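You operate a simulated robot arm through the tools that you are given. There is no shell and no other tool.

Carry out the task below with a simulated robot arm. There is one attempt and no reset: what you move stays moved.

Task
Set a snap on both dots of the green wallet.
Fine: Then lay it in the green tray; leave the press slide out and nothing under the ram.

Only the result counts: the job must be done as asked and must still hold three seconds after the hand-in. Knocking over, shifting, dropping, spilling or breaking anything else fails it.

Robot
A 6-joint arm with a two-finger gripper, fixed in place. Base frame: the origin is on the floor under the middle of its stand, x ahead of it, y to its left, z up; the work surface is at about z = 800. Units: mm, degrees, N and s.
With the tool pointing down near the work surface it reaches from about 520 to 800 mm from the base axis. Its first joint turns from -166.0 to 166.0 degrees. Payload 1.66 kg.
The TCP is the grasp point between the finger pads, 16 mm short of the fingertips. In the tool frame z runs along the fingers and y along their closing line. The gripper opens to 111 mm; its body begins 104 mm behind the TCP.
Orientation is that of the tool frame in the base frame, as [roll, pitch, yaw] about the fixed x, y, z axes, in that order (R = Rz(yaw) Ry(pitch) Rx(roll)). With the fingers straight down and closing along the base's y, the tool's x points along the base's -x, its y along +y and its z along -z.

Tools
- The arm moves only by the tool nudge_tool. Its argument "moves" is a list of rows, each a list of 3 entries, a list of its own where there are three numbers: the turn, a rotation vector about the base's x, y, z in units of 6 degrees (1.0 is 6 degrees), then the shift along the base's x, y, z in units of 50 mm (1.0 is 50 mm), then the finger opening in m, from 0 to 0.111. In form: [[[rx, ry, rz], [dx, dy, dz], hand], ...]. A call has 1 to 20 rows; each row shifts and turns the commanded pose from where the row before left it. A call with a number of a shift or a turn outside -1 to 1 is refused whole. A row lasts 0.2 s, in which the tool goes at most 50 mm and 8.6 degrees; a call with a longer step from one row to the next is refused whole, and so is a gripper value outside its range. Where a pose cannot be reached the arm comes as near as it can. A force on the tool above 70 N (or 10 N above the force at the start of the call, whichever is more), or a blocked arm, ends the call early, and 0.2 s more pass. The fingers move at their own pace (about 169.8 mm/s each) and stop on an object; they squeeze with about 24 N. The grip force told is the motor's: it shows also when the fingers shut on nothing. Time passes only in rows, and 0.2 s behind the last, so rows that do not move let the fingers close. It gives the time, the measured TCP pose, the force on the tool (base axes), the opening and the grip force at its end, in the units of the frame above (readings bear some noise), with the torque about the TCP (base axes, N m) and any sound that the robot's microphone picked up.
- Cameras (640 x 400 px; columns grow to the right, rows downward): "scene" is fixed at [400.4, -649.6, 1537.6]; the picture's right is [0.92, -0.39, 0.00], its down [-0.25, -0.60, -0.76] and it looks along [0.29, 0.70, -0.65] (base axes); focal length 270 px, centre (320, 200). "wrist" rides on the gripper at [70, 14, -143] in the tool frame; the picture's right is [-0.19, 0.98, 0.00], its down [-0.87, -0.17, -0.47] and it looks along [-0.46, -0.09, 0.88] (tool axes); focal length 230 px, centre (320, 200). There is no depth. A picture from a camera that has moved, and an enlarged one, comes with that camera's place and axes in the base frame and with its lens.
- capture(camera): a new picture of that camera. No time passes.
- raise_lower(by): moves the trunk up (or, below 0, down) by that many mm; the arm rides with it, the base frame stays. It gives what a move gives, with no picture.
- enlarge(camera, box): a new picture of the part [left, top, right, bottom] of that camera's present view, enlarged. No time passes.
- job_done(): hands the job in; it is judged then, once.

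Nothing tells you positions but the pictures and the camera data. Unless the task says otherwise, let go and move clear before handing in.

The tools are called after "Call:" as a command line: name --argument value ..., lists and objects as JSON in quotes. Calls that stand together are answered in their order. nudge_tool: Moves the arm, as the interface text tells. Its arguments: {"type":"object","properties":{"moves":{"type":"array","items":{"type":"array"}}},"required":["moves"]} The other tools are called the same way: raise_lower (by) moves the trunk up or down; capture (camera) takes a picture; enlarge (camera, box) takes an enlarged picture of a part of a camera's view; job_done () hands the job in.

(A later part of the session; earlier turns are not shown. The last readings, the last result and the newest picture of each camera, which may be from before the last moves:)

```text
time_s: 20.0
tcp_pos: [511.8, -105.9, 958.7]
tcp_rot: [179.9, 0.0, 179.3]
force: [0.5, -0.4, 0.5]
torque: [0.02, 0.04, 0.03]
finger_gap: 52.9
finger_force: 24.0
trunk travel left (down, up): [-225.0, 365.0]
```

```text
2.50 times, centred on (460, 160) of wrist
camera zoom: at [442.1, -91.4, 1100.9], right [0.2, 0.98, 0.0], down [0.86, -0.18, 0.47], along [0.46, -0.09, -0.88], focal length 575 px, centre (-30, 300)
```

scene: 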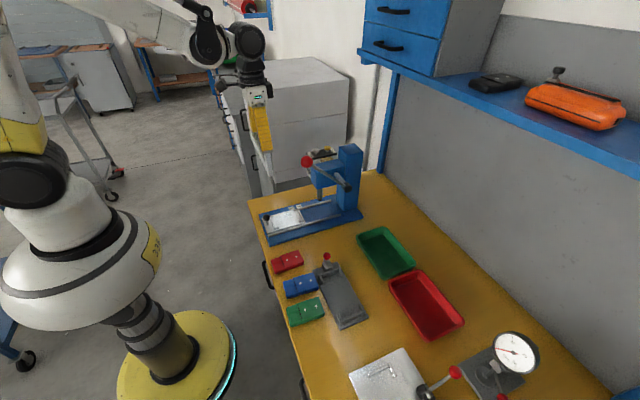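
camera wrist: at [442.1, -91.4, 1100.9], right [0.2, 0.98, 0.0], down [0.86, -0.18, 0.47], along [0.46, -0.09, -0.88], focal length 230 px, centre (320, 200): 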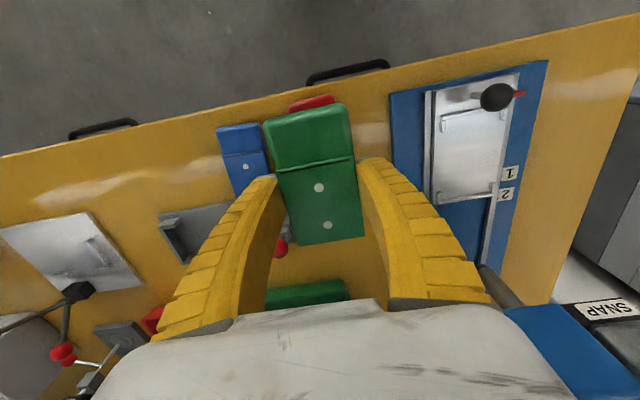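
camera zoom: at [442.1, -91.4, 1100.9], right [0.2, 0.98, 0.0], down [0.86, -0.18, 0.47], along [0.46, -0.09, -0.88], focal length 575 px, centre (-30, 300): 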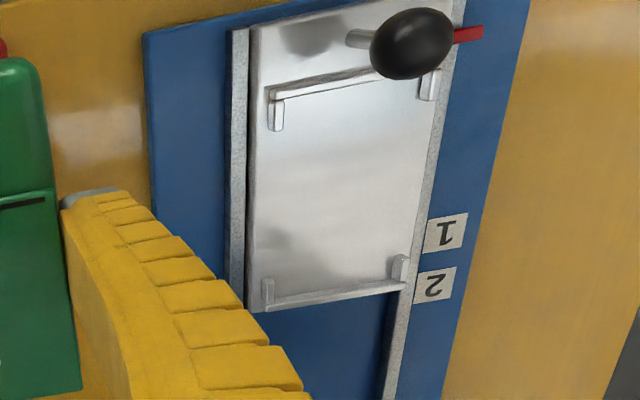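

Zooming tighter on the nest for precise edges.

Call:
enlarge --camera "wrist" --box '[428, 80, 524, 140]'

Call:
enlarge --camera "wrist" --box '[425, 155, 521, 215]'

Call:
enlarge --camera "wrist" --box '[250, 90, 380, 260]'

```text
6.67 times, centred on (476, 110) of wrist
camera zoom: at [442.1, -91.4, 1100.9], right [0.2, 0.98, 0.0], down [0.86, -0.18, 0.47], along [0.46, -0.09, -0.88], focal length 1534 px, centre (-720, 800)
```

zoom: 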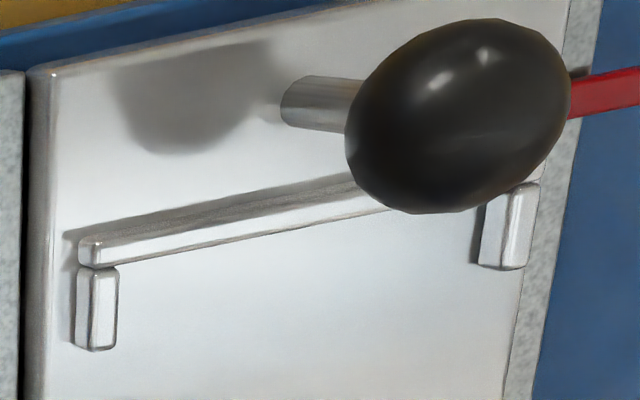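

```text
6.67 times, centred on (473, 185) of wrist
camera zoom: at [442.1, -91.4, 1100.9], right [0.2, 0.98, 0.0], down [0.86, -0.18, 0.47], along [0.46, -0.09, -0.88], focal length 1534 px, centre (-700, 300)
```

zoom: 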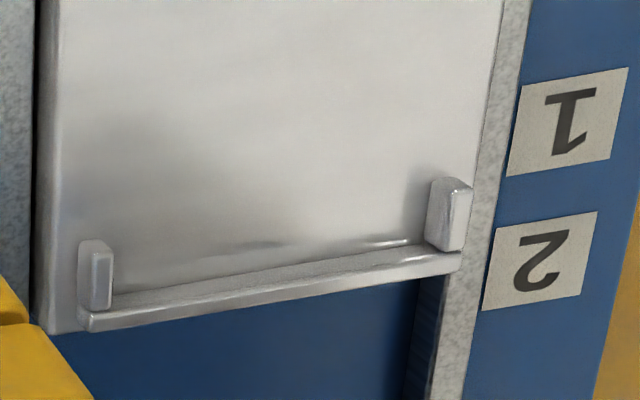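

```text
2.35 times, centred on (315, 175) of wrist
camera zoom: at [442.1, -91.4, 1100.9], right [0.2, 0.98, 0.0], down [0.86, -0.18, 0.47], along [0.46, -0.09, -0.88], focal length 541 px, centre (332, 259)
```

zoom: 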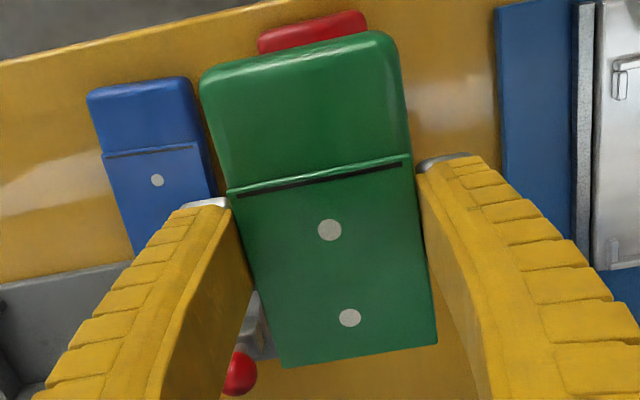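

The nest interior is about 513–621 in x, centred at roughly (567, 71), and the wallet is centred in the grip. Moving over the nest, keeping clear of the lever ball.

Call:
nudge_tool --moves '[[[0, 0, 0], [0.04, 0.7, 0], 0.04], [[0, 0, 0], [0.04, 0.72, 0], 0.04], [[0, 0, 0], [0, 0.72, 0], 0.04], [[0, 0, 0], [0, 0.72, 0], 0.04], [[0, 0, 0.03], [0.4, 0.68, -0.2], 0.04], [[0, 0, 0], [0.6, 0, -0.3], 0.04], [[0, 0, 0], [0.04, 0, -0.6], 0.04], [[0, 0, 0], [0, 0, 0], 0.04]]'

Call:
capture --camera "wrist"

Call:
enlarge --camera "wrist" --box '[230, 60, 430, 230]'

Call:
enlarge --camera "scene" --box '[240, 140, 360, 250]'

```text
time_s: 21.8
tcp_pos: [567.8, 70.3, 903.3]
tcp_rot: [180.0, 0.0, 179.6]
force: [0.8, -0.2, -1.1]
torque: [-0.02, -0.01, -0.01]
finger_gap: 52.4
finger_force: 24.1
trunk travel left (down, up): [-225.0, 365.0]
```

```text
taken
camera wrist: at [498.7, 83.5, 1044.6], right [0.2, 0.98, 0.0], down [0.86, -0.17, 0.47], along [0.46, -0.09, -0.88], focal length 230 px, centre (320, 200)
```

wrist: 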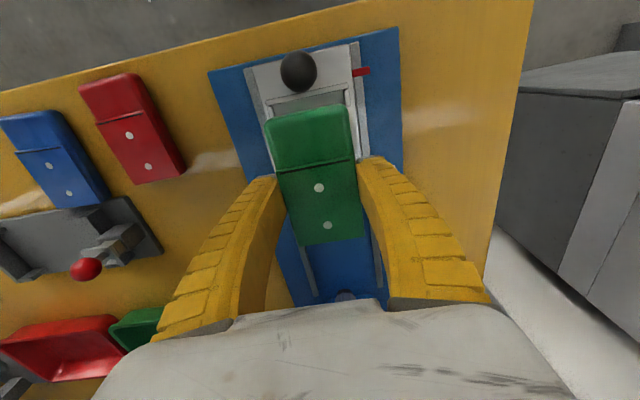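

```text
2.35 times, centred on (330, 145) of wrist
camera zoom: at [498.7, 83.5, 1044.6], right [0.2, 0.98, 0.0], down [0.86, -0.17, 0.47], along [0.46, -0.09, -0.88], focal length 541 px, centre (296, 329)
```

zoom: 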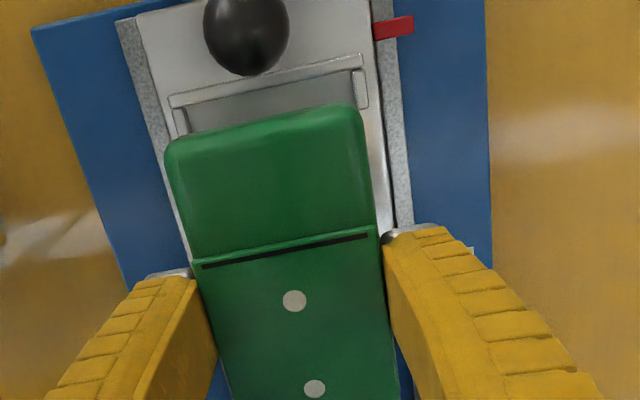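

```text
3.64 times, centred on (300, 195) of scene
camera zoom: at [400.4, -649.6, 1537.6], right [0.92, -0.39, 0.0], down [-0.25, -0.6, -0.76], along [0.29, 0.7, -0.65], focal length 982 px, centre (393, 218)
```

zoom: 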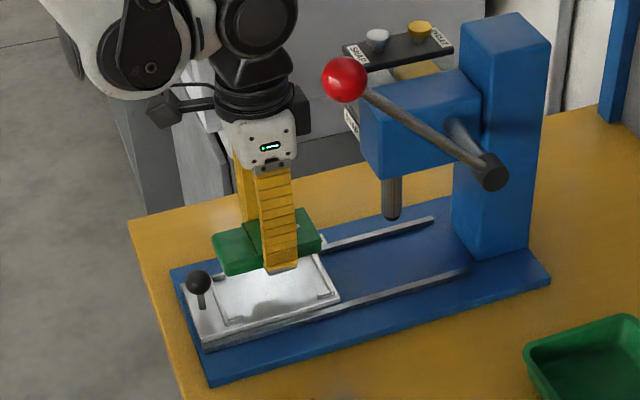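

The wallet is aligned over the nest (centre ≈ 567, 70). Lowering it in steps toward the plate.

Call:
nudge_tool --moves '[[[0, 0, 0], [-0.01, 0.01, -0.5], 0.04], [[0, 0, 0], [0, 0, -0.4], 0.04], [[0, 0, 0], [0, 0, -0.16], 0.04], [[0, 0, 0], [0, 0, 0], 0.04]]'

Call:
enlarge --camera "wrist" --box '[230, 60, 430, 230]'

Call:
enlarge --camera "scene" --box '[250, 185, 330, 245]'

```text
time_s: 22.8
tcp_pos: [567.3, 71.3, 849.6]
tcp_rot: [-180.0, 0.1, 179.5]
force: [-0.5, 0.0, -0.5]
torque: [0.02, 0.01, 0.02]
finger_gap: 52.4
finger_force: 23.8
trunk travel left (down, up): [-225.0, 365.0]
```

```text
2.35 times, centred on (330, 145) of wrist
camera zoom: at [497.5, 85.2, 991.3], right [0.2, 0.98, 0.0], down [0.86, -0.17, 0.47], along [0.46, -0.09, -0.88], focal length 541 px, centre (296, 329)
```

zoom: 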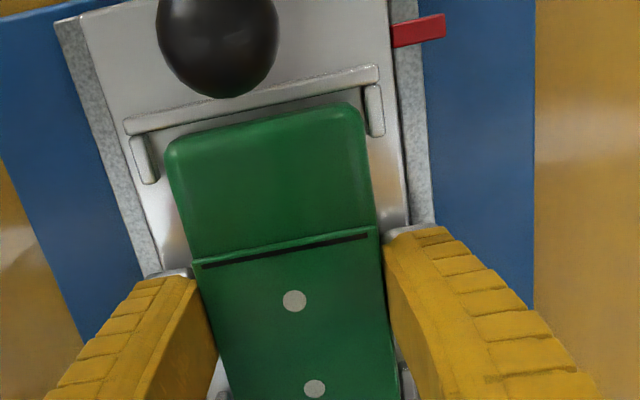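

```text
6.67 times, centred on (290, 215) of scene
camera zoom: at [400.4, -649.6, 1537.6], right [0.92, -0.39, 0.0], down [-0.25, -0.6, -0.76], along [0.29, 0.7, -0.65], focal length 1800 px, centre (520, 100)
```

zoom: 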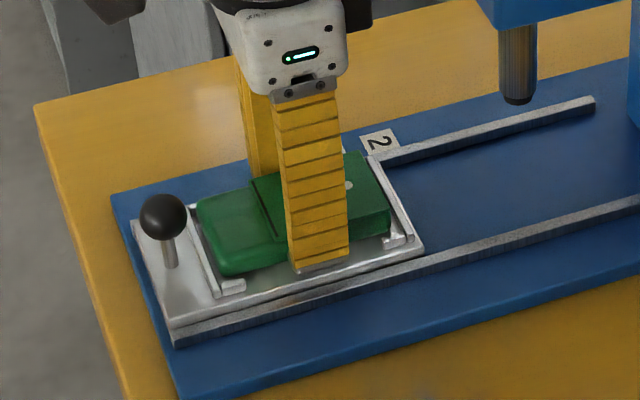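

The wallet is inside the nest walls, hovering a few mm up. I'll trim 1 mm in y and ease it down until I feel the plate.

Call:
nudge_tool --moves '[[[0, 0, 0], [-0.01, -0.025, -0.08], 0.04], [[0, 0, 0], [0, 0, -0.05], 0.04], [[0, 0, 0], [0, 0, 0], 0.04]]'

```text
time_s: 23.6
tcp_pos: [566.4, 70.9, 842.6]
tcp_rot: [-179.9, 0.1, 179.6]
force: [2.2, 5.1, 20.7]
torque: [0.09, -0.05, 0.07]
finger_gap: 56.9
finger_force: 23.7
trunk travel left (down, up): [-225.0, 365.0]
```

The wallet is touching the plate (about 20 N up). Easing the pressure and opening the fingers a little to release.

Call:
nudge_tool --moves '[[[0, 0, 0], [0, 0, 0.02], 0.04], [[0, 0, 0], [0, 0, 0], 0.066], [[0, 0, 0], [0, 0, 0], 0.066], [[0, 0, 0], [0, 0, 0], 0.066]]'

Call:
enlarge --camera "wrist" --box '[230, 60, 430, 230]'

Call:
enlarge --camera "scene" --box '[250, 185, 330, 245]'

```text
time_s: 24.6
tcp_pos: [567.6, 71.4, 843.7]
tcp_rot: [180.0, 0.1, 179.6]
force: [-0.1, -0.3, 0.1]
torque: [0.01, 0.0, -0.03]
finger_gap: 67.9
finger_force: 1.4
trunk travel left (down, up): [-225.0, 365.0]
```

```text
2.35 times, centred on (330, 145) of wrist
camera zoom: at [497.2, 84.8, 985.8], right [0.2, 0.98, 0.0], down [0.86, -0.17, 0.47], along [0.46, -0.09, -0.88], focal length 541 px, centre (296, 329)
```

zoom: 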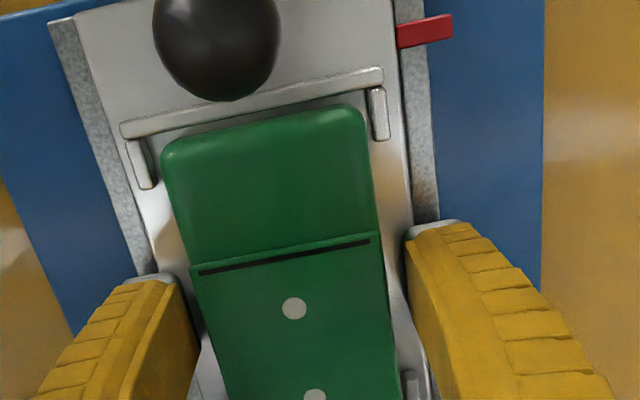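

```text
6.67 times, centred on (290, 215) of scene
camera zoom: at [400.4, -649.6, 1537.6], right [0.92, -0.39, 0.0], down [-0.25, -0.6, -0.76], along [0.29, 0.7, -0.65], focal length 1800 px, centre (520, 100)
```

zoom: 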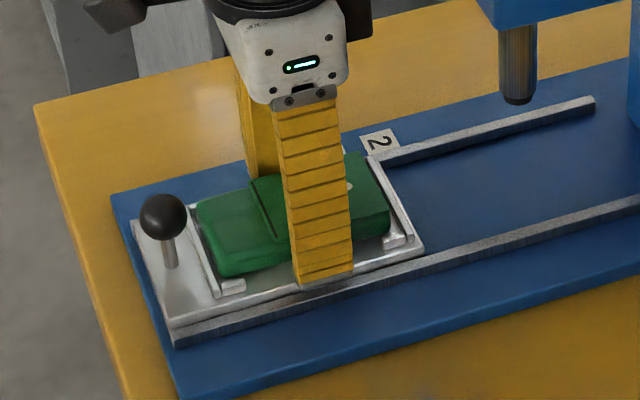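

The green wallet is sitting flat in the nest with its dots toward the ram. Next I raise up, close the fingers and go over the silver SNAP plunger near (713, 131, 1052).

Call:
nudge_tool --moves '[[[0, 0, 0], [0, 0, 0.2], 0.066], [[0, 0, 0], [0, 0, 0.8], 0.066], [[0, 0, 0], [0, 0, 0.9], 0.066], [[0, 0, 0], [0, 0, 0.9], 0.04], [[0, 0, 0], [0, 0.2, 0.9], 0.0], [[0, 0, 0], [0, 0.5, 0.8], 0.0], [[0, 0, 0], [0.2, 0.5, 0.85], 0.0], [[0, 0, 0], [0.7, 0, 0], 0.0], [[0, 0, 0], [0.7, 0, 0], 0.0], [[0, 0, 0], [0.7, 0, 0], 0.0], [[0, 0, 0], [0.6, 0, 0], 0.0], [[0, 0, 0], [0, 0, 0], 0.0]]'

Call:
capture --camera "wrist"

Call:
enlarge --camera "scene" --box '[240, 110, 380, 250]'

Call:
enlarge --camera "wrist" --box '[250, 100, 400, 240]'

```text
refused: row 7 steps farther than a row can; nothing moved
```

```text
taken
camera wrist: at [497.2, 84.8, 985.8], right [0.2, 0.98, 0.0], down [0.86, -0.17, 0.47], along [0.46, -0.09, -0.88], focal length 230 px, centre (320, 200)
```

wrist: 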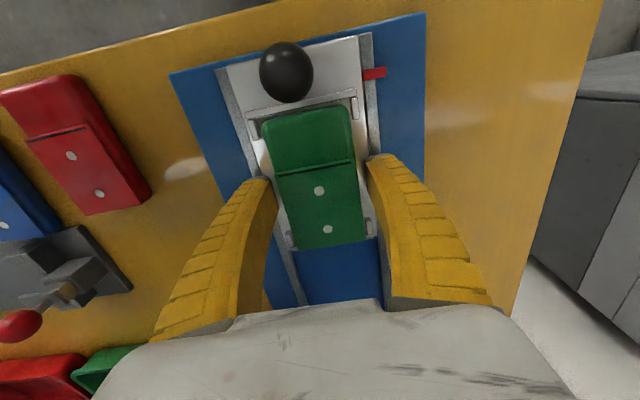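

```text
2.86 times, centred on (310, 180) of scene
camera zoom: at [400.4, -649.6, 1537.6], right [0.92, -0.39, 0.0], down [-0.25, -0.6, -0.76], along [0.29, 0.7, -0.65], focal length 771 px, centre (349, 257)
```

zoom: 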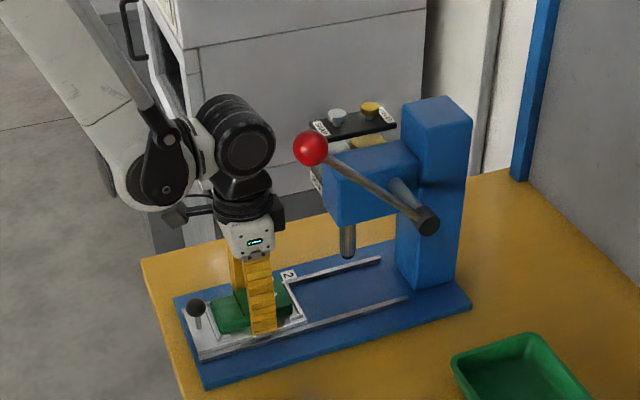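

```text
2.86 times, centred on (325, 170) of wrist
camera zoom: at [497.2, 84.8, 985.8], right [0.2, 0.98, 0.0], down [0.86, -0.17, 0.47], along [0.46, -0.09, -0.88], focal length 657 px, centre (306, 286)
```

zoom: 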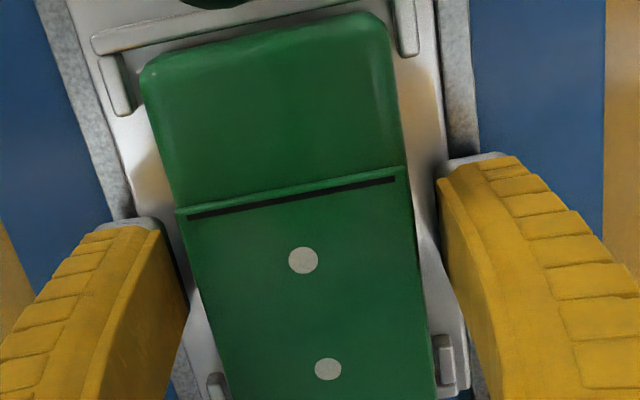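

The call was refused (one step too long), so nothing moved. The wallet sits about 1.5 mm toward +y in the nest, so I'll centre it with a gentle re-grip before leaving.

Call:
nudge_tool --moves '[[[0, 0, 0], [0, -0.03, 0], 0.066], [[0, 0, 0], [0, 0, 0], 0.045], [[0, 0, 0], [0, 0, 0], 0.045], [[0, 0, 0], [0, 0, 0], 0.066], [[0, 0, 0], [0, 0, 0], 0.066]]'

Call:
enlarge --camera "wrist" --box '[250, 100, 400, 260]'

```text
time_s: 25.8
tcp_pos: [566.0, 68.8, 843.2]
tcp_rot: [180.0, -0.1, 179.6]
force: [0.2, -0.1, 0.3]
torque: [-0.02, 0.0, 0.01]
finger_gap: 68.0
finger_force: 1.0
trunk travel left (down, up): [-225.0, 365.0]
```

```text
2.50 times, centred on (325, 180) of wrist
camera zoom: at [497.0, 83.1, 986.0], right [0.2, 0.98, 0.0], down [0.86, -0.17, 0.47], along [0.46, -0.09, -0.88], focal length 575 px, centre (308, 250)
```

zoom: 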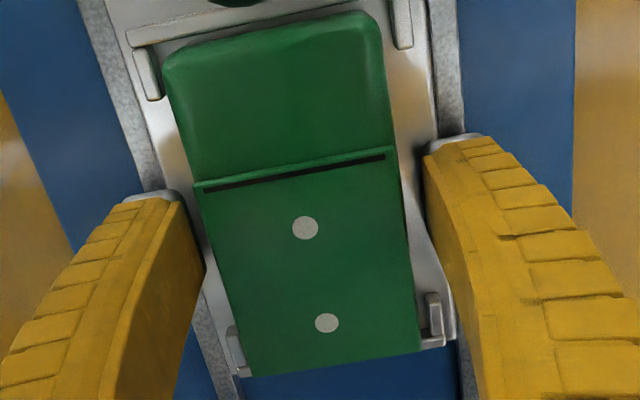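

Wallet is now well centred in the nest. Raising and moving over the SNAP plunger with fingers closed.

Call:
nudge_tool --moves '[[[0, 0, 0], [0, 0, 0.2], 0.066], [[0, 0, 0], [0, 0, 0.8], 0.066], [[0, 0, 0], [0, 0, 0.9], 0.066], [[0, 0, 0], [0, 0, 0.9], 0.04], [[0, 0, 0], [0, 0.2, 0.9], 0.0], [[0, 0, 0], [0, 0.5, 0.8], 0.0], [[0, 0, 0], [0.1, 0.5, 0.8], 0.0], [[0, 0, 0], [0.7, 0.04, 0], 0.0], [[0, 0, 0], [0.7, 0, 0], 0.0], [[0, 0, 0], [0.7, 0, 0], 0.0], [[0, 0, 0], [0.7, 0, 0], 0.0], [[0, 0, 0], [0, 0, 0], 0.0]]'

Call:
capture --camera "wrist"

Call:
enlarge --camera "scene" --box '[250, 90, 390, 220]'

Call:
enlarge --camera "wrist" --box '[250, 100, 400, 240]'

```text
time_s: 28.4
tcp_pos: [712.4, 131.0, 1109.7]
tcp_rot: [180.0, 0.0, 179.5]
force: [-0.3, 0.2, 0.1]
torque: [-0.03, 0.02, 0.0]
finger_gap: 0.1
finger_force: 23.5
trunk travel left (down, up): [-225.0, 365.0]
```

```text
taken
camera wrist: at [642.0, 144.8, 1251.9], right [0.2, 0.98, 0.0], down [0.86, -0.17, 0.47], along [0.46, -0.09, -0.88], focal length 230 px, centre (320, 200)
```

wrist: 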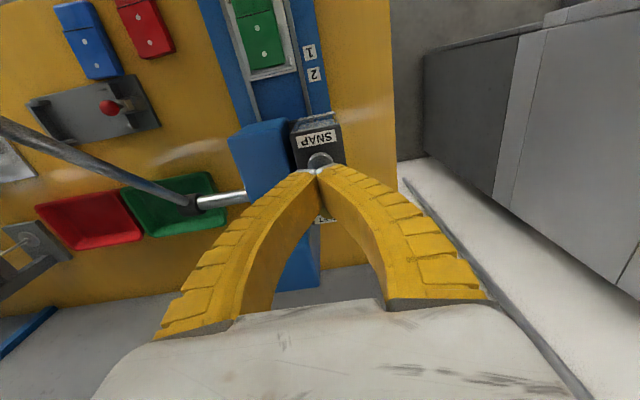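

```text
3.08 times, centred on (320, 155) of scene
camera zoom: at [400.4, -649.6, 1537.6], right [0.92, -0.39, 0.0], down [-0.25, -0.6, -0.76], along [0.29, 0.7, -0.65], focal length 831 px, centre (320, 338)
```

zoom: 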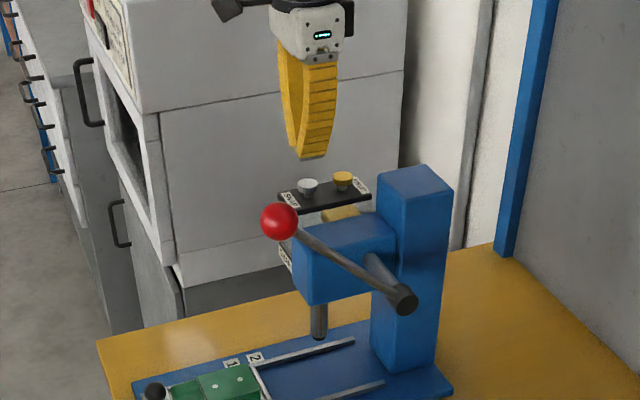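

```text
2.86 times, centred on (325, 170) of wrist
camera zoom: at [642.0, 144.8, 1251.9], right [0.2, 0.98, 0.0], down [0.86, -0.17, 0.47], along [0.46, -0.09, -0.88], focal length 657 px, centre (306, 286)
```

zoom: 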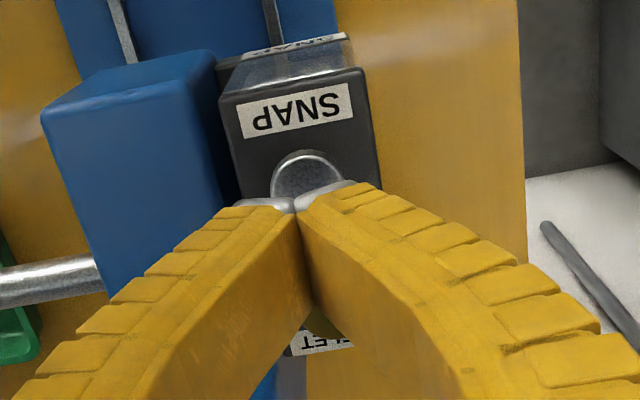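

The closed fingertips are directly above the silver plunger. Pressing down in small steps and watching force and sound.

Call:
nudge_tool --moves '[[[0, 0, 0], [-0.02, 0, -0.5], 0.0], [[0, 0, 0], [0, 0, -0.2], 0.0], [[0, 0, 0], [0, 0, -0.1], 0.0]]'

Call:
enlarge --camera "scene" --box '[290, 110, 370, 170]'

```text
time_s: 29.2
tcp_pos: [711.2, 129.8, 1067.8]
tcp_rot: [-180.0, 0.0, 179.6]
force: [0.6, 0.7, 0.8]
torque: [0.03, -0.02, 0.0]
finger_gap: 5.8
finger_force: 28.2
trunk travel left (down, up): [-225.0, 365.0]
```

```text
6.67 times, centred on (330, 140) of scene
camera zoom: at [400.4, -649.6, 1537.6], right [0.92, -0.39, 0.0], down [-0.25, -0.6, -0.76], along [0.29, 0.7, -0.65], focal length 1800 px, centre (253, 600)
```

zoom: 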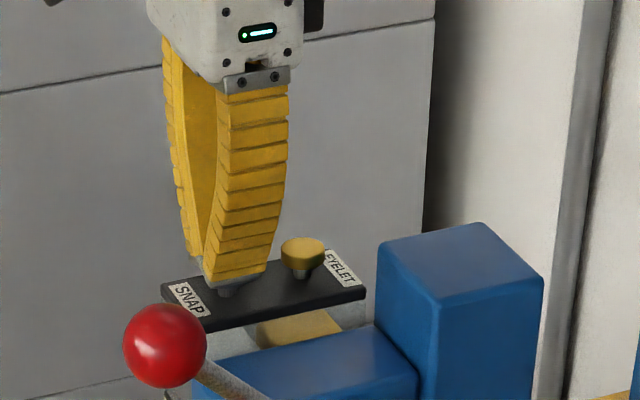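

Contact starting. Pressing a few millimetres further.

Call:
nudge_tool --moves '[[[0, 0, 0], [0, 0, -0.06], 0.0], [[0, 0, 0], [0, 0, -0.06], 0.0]]'

Call:
enlarge --camera "scene" --box '[300, 125, 350, 165]'

Call:
enlarge --camera "wrist" --box '[270, 110, 370, 220]'

```text
time_s: 29.8
tcp_pos: [711.4, 130.5, 1063.1]
tcp_rot: [179.9, 0.0, 179.6]
force: [-0.3, -0.1, 2.4]
torque: [0.0, 0.04, 0.01]
finger_gap: 5.8
finger_force: 28.8
trunk travel left (down, up): [-225.0, 365.0]
heard: click
```

```text
10.00 times, centred on (325, 145) of scene
camera zoom: at [400.4, -649.6, 1537.6], right [0.92, -0.39, 0.0], down [-0.25, -0.6, -0.76], along [0.29, 0.7, -0.65], focal length 2700 px, centre (270, 750)
```

zoom: 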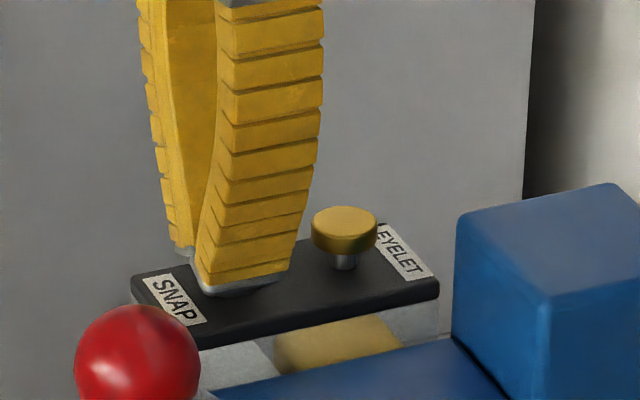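

```text
3.64 times, centred on (320, 165) of wrist
camera zoom: at [641.4, 144.7, 1205.2], right [0.2, 0.98, 0.0], down [0.86, -0.17, 0.47], along [0.46, -0.09, -0.88], focal length 837 px, centre (320, 327)
```

zoom: 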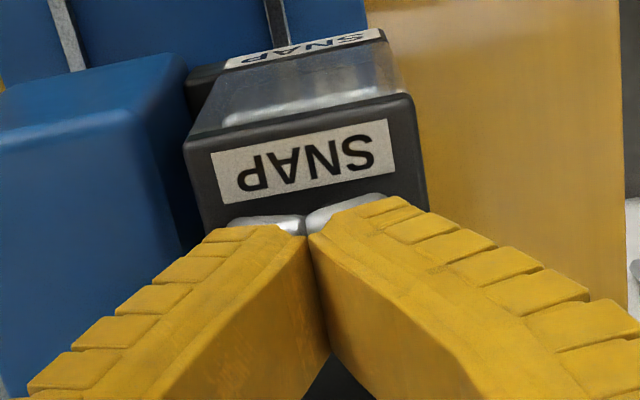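

A click was heard, so a snap should be fed. Lifting straight off and checking the ram and plunger.

Call:
nudge_tool --moves '[[[0, 0, 0], [0, 0, 0.3], 0.0], [[0, 0, 0], [0, 0, 0.7], 0.0], [[0, 0, 0], [0, 0, 0], 0.0]]'

Call:
enlarge --camera "scene" --box '[290, 125, 350, 165]'

Call:
enlarge --camera "scene" --box '[300, 170, 345, 210]'

Call:
enlarge --camera "wrist" --box '[250, 90, 400, 240]'

```text
time_s: 30.6
tcp_pos: [713.0, 131.5, 1113.2]
tcp_rot: [-179.9, 0.0, 179.6]
force: [-0.1, -0.3, 0.0]
torque: [-0.01, -0.01, 0.02]
finger_gap: 0.1
finger_force: 28.6
trunk travel left (down, up): [-225.0, 365.0]
```

```text
10.00 times, centred on (320, 145) of scene
camera zoom: at [400.4, -649.6, 1537.6], right [0.92, -0.39, 0.0], down [-0.25, -0.6, -0.76], along [0.29, 0.7, -0.65], focal length 2700 px, centre (320, 750)
```

zoom: 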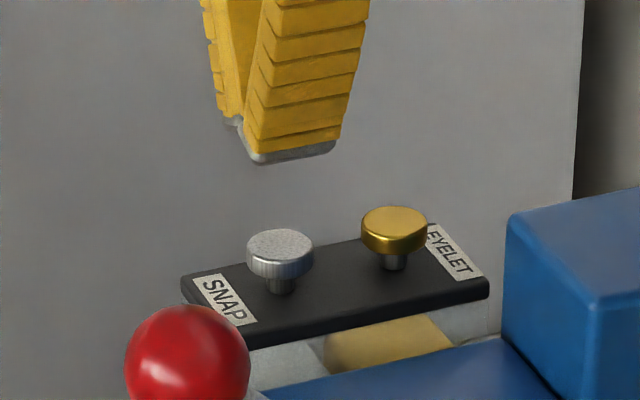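

```text
10.00 times, centred on (322, 190) of scene
camera zoom: at [400.4, -649.6, 1537.6], right [0.92, -0.39, 0.0], down [-0.25, -0.6, -0.76], along [0.29, 0.7, -0.65], focal length 2700 px, centre (295, 300)
```

zoom: 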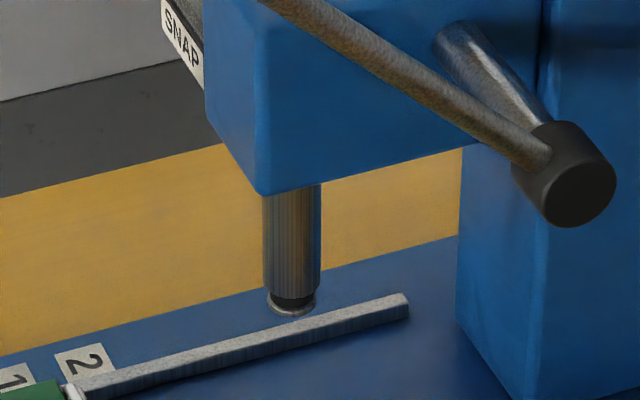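

```text
2.67 times, centred on (325, 165) of wrist
camera zoom: at [642.1, 145.5, 1255.3], right [0.2, 0.98, 0.0], down [0.86, -0.17, 0.47], along [0.46, -0.09, -0.88], focal length 614 px, centre (307, 293)
```

zoom: 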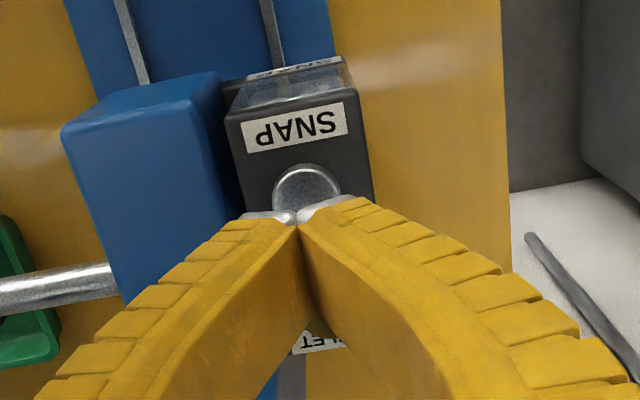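

A silver snap ring now sits on the ram tip, and the plunger has sprung back. Next I bring the gripper back over the slide knob near (493, 68, 854) to push the slide to mark 1.

Call:
nudge_tool --moves '[[[0, 0, 0], [-0.9, 0, 0], 0.02], [[0, 0, 0], [-0.9, 0, 0], 0.05], [[0, 0, 0], [-0.9, -0.1, 0], 0.05], [[0, 0, 0], [-0.8, -0.4, 0], 0.05], [[0, 0, 0], [-0.5, -0.76, 0], 0.05], [[0, 0, 0], [-0.2, 0, -0.8], 0.05], [[0, 0, 0], [-0.1, 0, -0.9], 0.05], [[0, 0, 0], [0, 0, -0.9], 0.05], [[0, 0, 0], [0, 0, -0.9], 0.05], [[0, 0, 0], [0, 0, 0], 0.05]]'

Call:
capture --camera "wrist"

Call:
enlarge --camera "scene" --box '[230, 120, 350, 250]'

```text
time_s: 32.8
tcp_pos: [497.4, 68.0, 938.7]
tcp_rot: [-180.0, 0.0, 179.5]
force: [-0.1, -0.6, 0.1]
torque: [0.01, 0.04, 0.0]
finger_gap: 52.4
finger_force: 1.2
trunk travel left (down, up): [-225.0, 365.0]
```

```text
taken
camera wrist: at [428.0, 80.6, 1079.4], right [0.2, 0.98, 0.0], down [0.86, -0.17, 0.47], along [0.46, -0.09, -0.88], focal length 230 px, centre (320, 200)
```

wrist: 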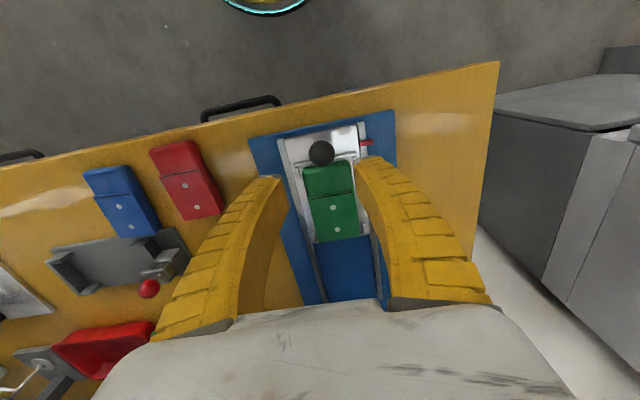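

```text
3.08 times, centred on (290, 185) of scene
camera zoom: at [400.4, -649.6, 1537.6], right [0.92, -0.39, 0.0], down [-0.25, -0.6, -0.76], along [0.29, 0.7, -0.65], focal length 831 px, centre (412, 246)
```

zoom: 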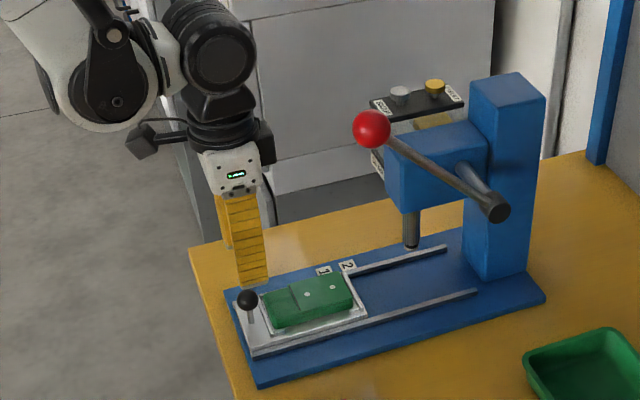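

The arm reaches here. Descending around the knob ball.

Call:
nudge_tool --moves '[[[0, 0, 0], [-0.06, 0, -0.8], 0.05], [[0, 0, 0], [-0.02, 0, -0.6], 0.05], [[0, 0, 0], [0, 0, -0.22], 0.05], [[0, 0, 0], [0, 0, 0], 0.05]]'

Call:
enlarge --camera "wrist" --box '[230, 60, 430, 240]'

Call:
enlarge --camera "scene" --box '[240, 170, 330, 250]'

```text
time_s: 33.8
tcp_pos: [504.3, 68.8, 864.9]
tcp_rot: [179.9, -0.1, 179.6]
force: [0.3, 0.0, 0.0]
torque: [0.02, -0.01, 0.02]
finger_gap: 52.4
finger_force: 2.1
out of reach, approached as far as the arm can: row 2, 3
trunk travel left (down, up): [-225.0, 365.0]
```

```text
2.22 times, centred on (330, 150) of wrist
camera zoom: at [434.8, 83.1, 1006.9], right [0.2, 0.98, 0.0], down [0.86, -0.17, 0.47], along [0.46, -0.09, -0.88], focal length 511 px, centre (298, 311)
```

zoom: 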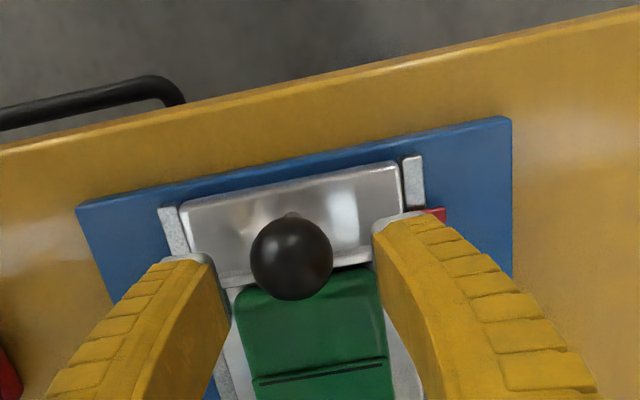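

```text
5.00 times, centred on (285, 210) of scene
camera zoom: at [400.4, -649.6, 1537.6], right [0.92, -0.39, 0.0], down [-0.25, -0.6, -0.76], along [0.29, 0.7, -0.65], focal length 1350 px, centre (495, 150)
```

zoom: 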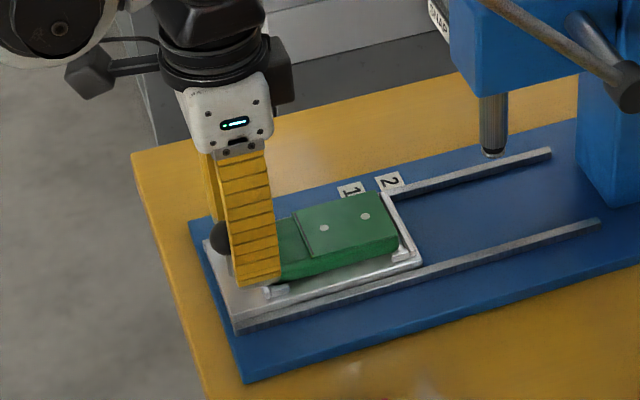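

The knob is just inside the arm's near limit at this trunk height. I'll rise, lower the trunk so the arm can work closer in, then come back to the knob.

Call:
nudge_tool --moves '[[[0, 0, 0], [0.2, 0, 0.6], 0.05], [[0, 0, 0], [0, 0, 0.9], 0.05], [[0, 0, 0], [0, 0, 0.9], 0.05], [[0, 0, 0], [0, 0, 0.9], 0.05], [[0, 0, 0], [0, 0, 0], 0.05]]'

Call:
raise_lower --by -120

Call:
capture --camera "scene"

Call:
capture --camera "wrist"

```text
time_s: 35.0
tcp_pos: [514.8, 71.6, 1030.0]
tcp_rot: [179.9, -0.1, 179.5]
force: [-0.4, -0.3, -0.2]
torque: [0.03, 0.0, 0.05]
finger_gap: 52.0
finger_force: 1.1
trunk travel left (down, up): [-225.0, 365.0]
```

```text
time_s: 36.5
tcp_pos: [514.0, 71.2, 910.1]
tcp_rot: [179.9, 0.0, 179.6]
force: [0.5, 1.0, -0.6]
torque: [0.01, 0.02, 0.0]
finger_gap: 52.3
finger_force: 1.6
trunk travel left (down, up): [-105.0, 485.0]
```

```text
taken
```

scene: 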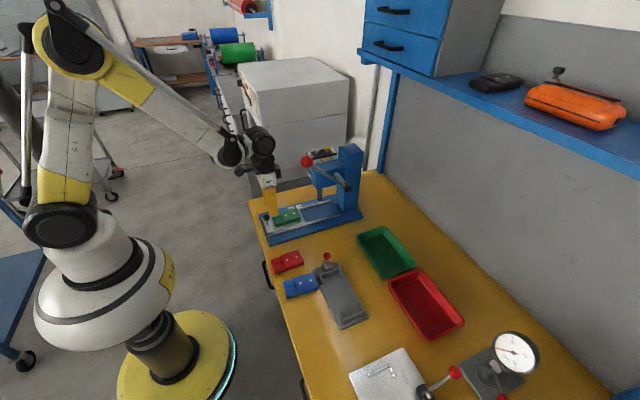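

```text
taken
camera wrist: at [444.7, 85.6, 1052.5], right [0.2, 0.98, 0.0], down [0.86, -0.17, 0.47], along [0.46, -0.09, -0.88], focal length 230 px, centre (320, 200)
```

wrist: 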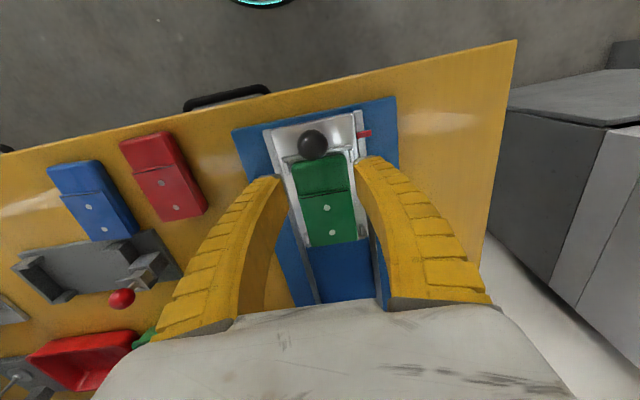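

Trunk is down 120 mm. Now moving over the knob and descending around it.

Call:
nudge_tool --moves '[[[0, 0, 0], [-0.42, -0.06, -0.2], 0.05], [[0, 0, 0], [0, 0, -0.5], 0.05], [[0, 0, 0], [0, 0, -0.36], 0.05], [[0, 0, 0], [0, 0, 0], 0.05]]'

Call:
enlarge --camera "wrist" --box '[230, 60, 430, 240]'

Call:
enlarge --camera "scene" --box '[240, 170, 330, 250]'

```text
time_s: 37.5
tcp_pos: [493.5, 67.8, 856.4]
tcp_rot: [-179.9, 0.0, 179.6]
force: [-0.4, -0.4, 0.1]
torque: [-0.02, 0.03, -0.03]
finger_gap: 52.4
finger_force: 1.3
trunk travel left (down, up): [-105.0, 485.0]
```

```text
2.22 times, centred on (330, 150) of wrist
camera zoom: at [424.0, 81.8, 998.9], right [0.2, 0.98, 0.0], down [0.86, -0.17, 0.47], along [0.46, -0.09, -0.88], focal length 511 px, centre (298, 311)
```

zoom: 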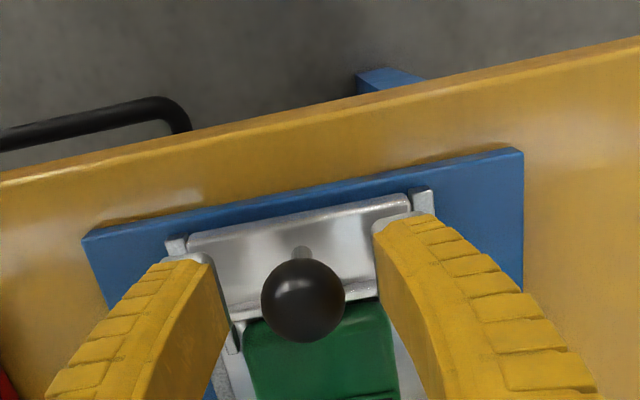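

```text
5.00 times, centred on (285, 210) of scene
camera zoom: at [400.4, -649.6, 1537.6], right [0.92, -0.39, 0.0], down [-0.25, -0.6, -0.76], along [0.29, 0.7, -0.65], focal length 1350 px, centre (495, 150)
```

zoom: 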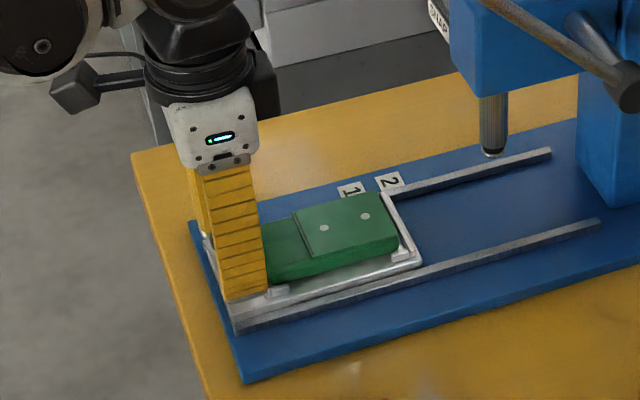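

The ball sits between the fingers. Closing on the knob.

Call:
nudge_tool --moves '[[[0, 0, 0], [0.05, 0.01, 0], 0.05], [[0, 0, 0], [0, 0, 0], 0.015], [[0, 0, 0], [0, 0, 0], 0.015], [[0, 0, 0], [0, 0, 0], 0.015]]'

Call:
enlarge --camera "wrist" --box '[230, 60, 430, 240]'

```text
time_s: 38.5
tcp_pos: [496.2, 69.1, 856.7]
tcp_rot: [-180.0, 0.0, 179.6]
force: [-0.6, 2.2, -1.2]
torque: [0.01, 0.0, 0.0]
finger_gap: 19.3
finger_force: 3.4
trunk travel left (down, up): [-105.0, 485.0]
```

```text
2.22 times, centred on (330, 150) of wrist
camera zoom: at [426.5, 83.0, 998.6], right [0.2, 0.98, 0.0], down [0.86, -0.17, 0.47], along [0.46, -0.09, -0.88], focal length 511 px, centre (298, 311)
```

zoom: 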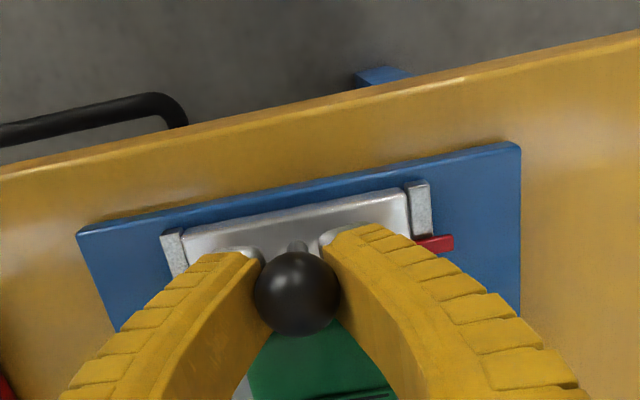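

Gripping harder on the knob.

Call:
nudge_tool --moves '[[[0, 0, 0], [0, 0, 0], 0.0], [[0, 0, 0], [0, 0, 0], 0.0], [[0, 0, 0], [0, 0, 0], 0.0]]'

Call:
enlarge --camera "wrist" --box '[230, 60, 430, 240]'

Call:
enlarge --camera "scene" --box '[240, 170, 330, 250]'

```text
time_s: 39.3
tcp_pos: [496.0, 69.7, 855.3]
tcp_rot: [-179.9, -0.2, 179.6]
force: [-1.6, 6.6, -19.4]
torque: [0.0, -0.45, 0.01]
finger_gap: 17.4
finger_force: 34.1
trunk travel left (down, up): [-105.0, 485.0]
```

```text
2.22 times, centred on (330, 150) of wrist
camera zoom: at [427.1, 83.4, 998.1], right [0.2, 0.98, 0.0], down [0.86, -0.17, 0.47], along [0.46, -0.09, -0.88], focal length 511 px, centre (298, 311)
```

zoom: 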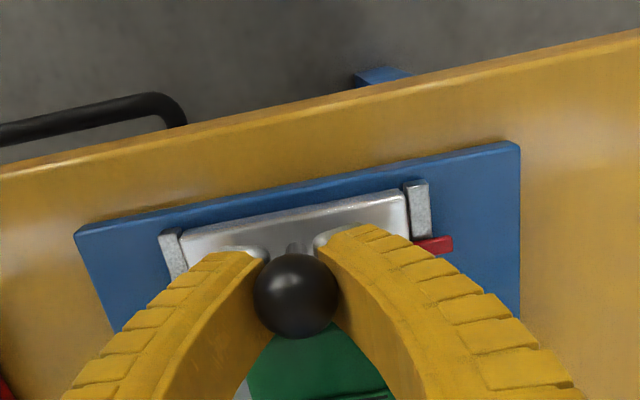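

```text
5.00 times, centred on (285, 210) of scene
camera zoom: at [400.4, -649.6, 1537.6], right [0.92, -0.39, 0.0], down [-0.25, -0.6, -0.76], along [0.29, 0.7, -0.65], focal length 1350 px, centre (495, 150)
```

zoom: 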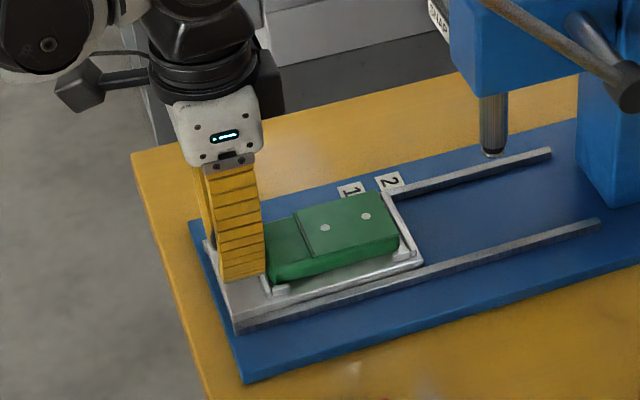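

The fingertips hook slightly under the ball, giving a firm hold. I'll ease the squeeze a bit and push the slide 20 mm toward the ram as a test.

Call:
nudge_tool --moves '[[[0, 0, 0], [0, 0, -0.02], 0.008], [[0, 0, 0], [0.2, 0, 0], 0.008], [[0, 0, 0], [0.2, 0, 0], 0.008], [[0, 0, 0], [0, 0, 0], 0.008]]'

Call:
enlarge --camera "scene" --box '[240, 170, 330, 250]'

Call:
enlarge --camera "wrist" --box '[230, 60, 430, 240]'

```text
time_s: 40.3
tcp_pos: [515.7, 68.8, 855.4]
tcp_rot: [-179.9, -0.1, 179.6]
force: [-1.1, -0.9, -29.3]
torque: [-0.04, -0.03, -0.04]
finger_gap: 17.3
finger_force: 33.9
trunk travel left (down, up): [-105.0, 485.0]
```

```text
5.00 times, centred on (285, 210) of scene
camera zoom: at [400.4, -649.6, 1537.6], right [0.92, -0.39, 0.0], down [-0.25, -0.6, -0.76], along [0.29, 0.7, -0.65], focal length 1350 px, centre (495, 150)
```

zoom: 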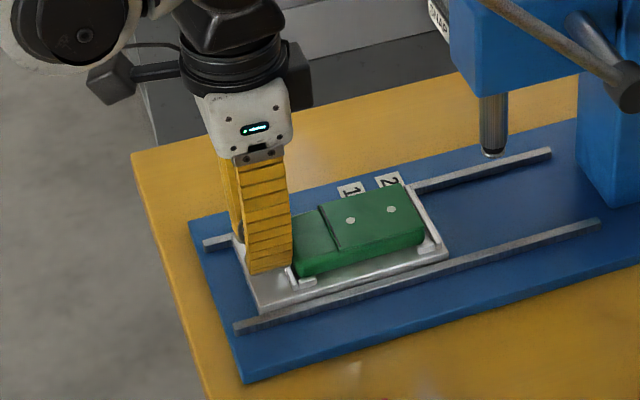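

```text
2.22 times, centred on (330, 150) of wrist
camera zoom: at [447.0, 83.6, 998.3], right [0.2, 0.98, 0.0], down [0.87, -0.17, 0.47], along [0.46, -0.09, -0.88], focal length 511 px, centre (298, 311)
```

zoom: 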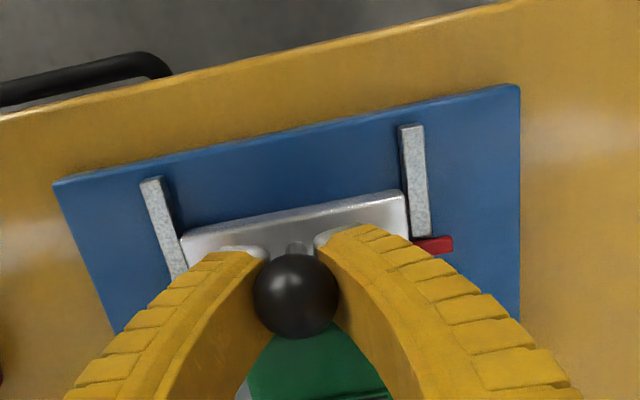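

The slide moves freely with the knob and the wallet stays put. I'll continue to about 8 mm short of mark 1, leaning the tool back so the gripper clears the press head.

Call:
nudge_tool --moves '[[[0, 0, 0], [0.2, 0, -0.02], 0.01], [[0, -0.6, 0], [0.2, 0, 0], 0.01], [[0, -0.6, 0], [0.2, 0, 0], 0.01], [[0, -0.6, 0], [0.2, 0, 0], 0.01], [[0, -0.6, 0], [0.2, 0, 0], 0.01], [[0, -0.6, 0], [0.2, 0, 0], 0.01], [[0, 0, 0], [0.2, 0, 0], 0.01], [[0, 0, 0], [0.1, 0, 0], 0.01], [[0, 0, 0], [0, 0, 0], 0.01]]'

Call:
enlarge --camera "scene" --box '[250, 140, 370, 240]'

Call:
capture --camera "wrist"

```text
time_s: 42.3
tcp_pos: [592.7, 68.2, 854.5]
tcp_rot: [179.9, 18.0, 179.6]
force: [1.9, 5.6, -27.3]
torque: [-0.02, -0.42, 0.02]
finger_gap: 14.5
finger_force: 34.0
trunk travel left (down, up): [-105.0, 485.0]
```

```text
4.00 times, centred on (310, 190) of scene
camera zoom: at [400.4, -649.6, 1537.6], right [0.92, -0.39, 0.0], down [-0.25, -0.6, -0.76], along [0.29, 0.7, -0.65], focal length 1080 px, centre (360, 240)
```

zoom: 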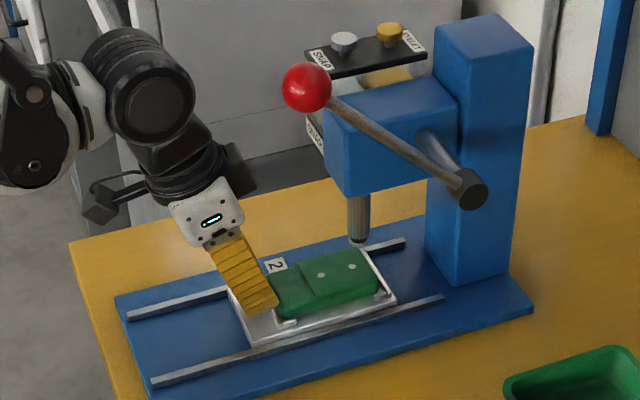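

```text
taken
camera wrist: at [482.8, 83.4, 967.7], right [0.19, 0.98, 0.06], down [0.68, -0.17, 0.72], along [0.71, -0.09, -0.7], focal length 230 px, centre (320, 200)
```

wrist: 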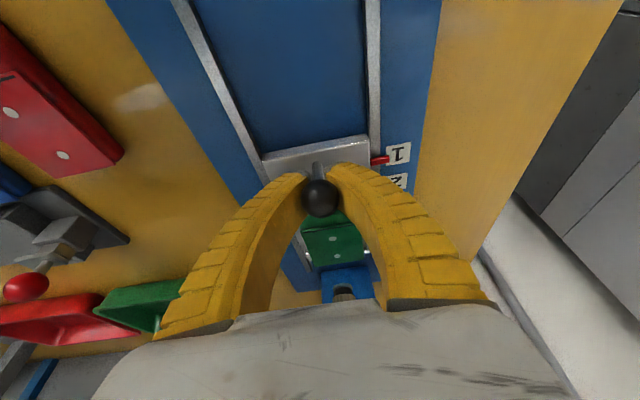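

Call:
enlarge --camera "wrist" --box '[350, 120, 430, 200]'

Call:
enlarge --camera "wrist" --box '[290, 200, 380, 310]'

Call:
enlarge --camera "scene" --box '[305, 185, 365, 225]'

```text
5.00 times, centred on (390, 160) of wrist
camera zoom: at [482.8, 83.4, 967.7], right [0.19, 0.98, 0.06], down [0.68, -0.17, 0.72], along [0.71, -0.09, -0.7], focal length 1150 px, centre (-30, 400)
```

zoom: 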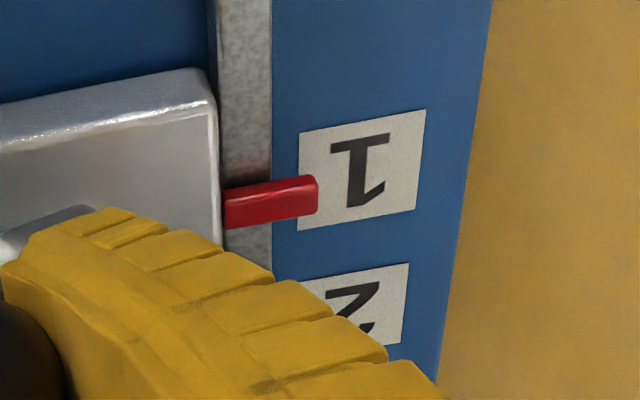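

```text
3.64 times, centred on (335, 255) of wrist
camera zoom: at [482.8, 83.4, 967.7], right [0.19, 0.98, 0.06], down [0.68, -0.17, 0.72], along [0.71, -0.09, -0.7], focal length 837 px, centre (266, 0)
```

zoom: 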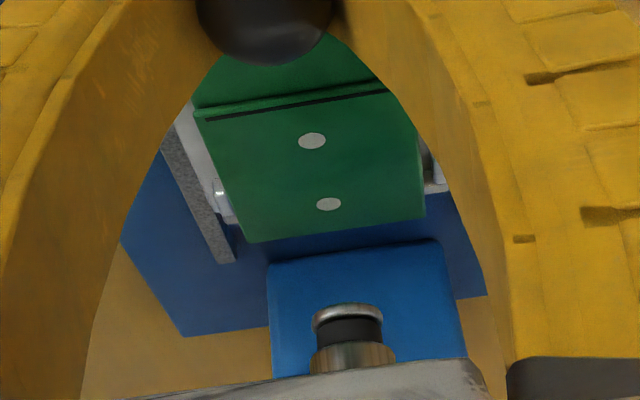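

```text
10.00 times, centred on (335, 205) of scene
camera zoom: at [400.4, -649.6, 1537.6], right [0.92, -0.39, 0.0], down [-0.25, -0.6, -0.76], along [0.29, 0.7, -0.65], focal length 2700 px, centre (170, 150)
```

zoom: 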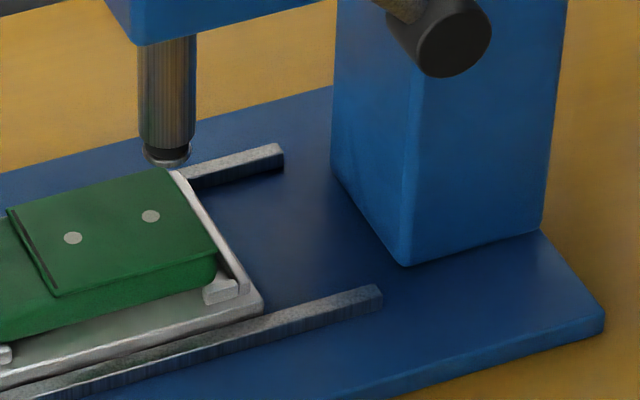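

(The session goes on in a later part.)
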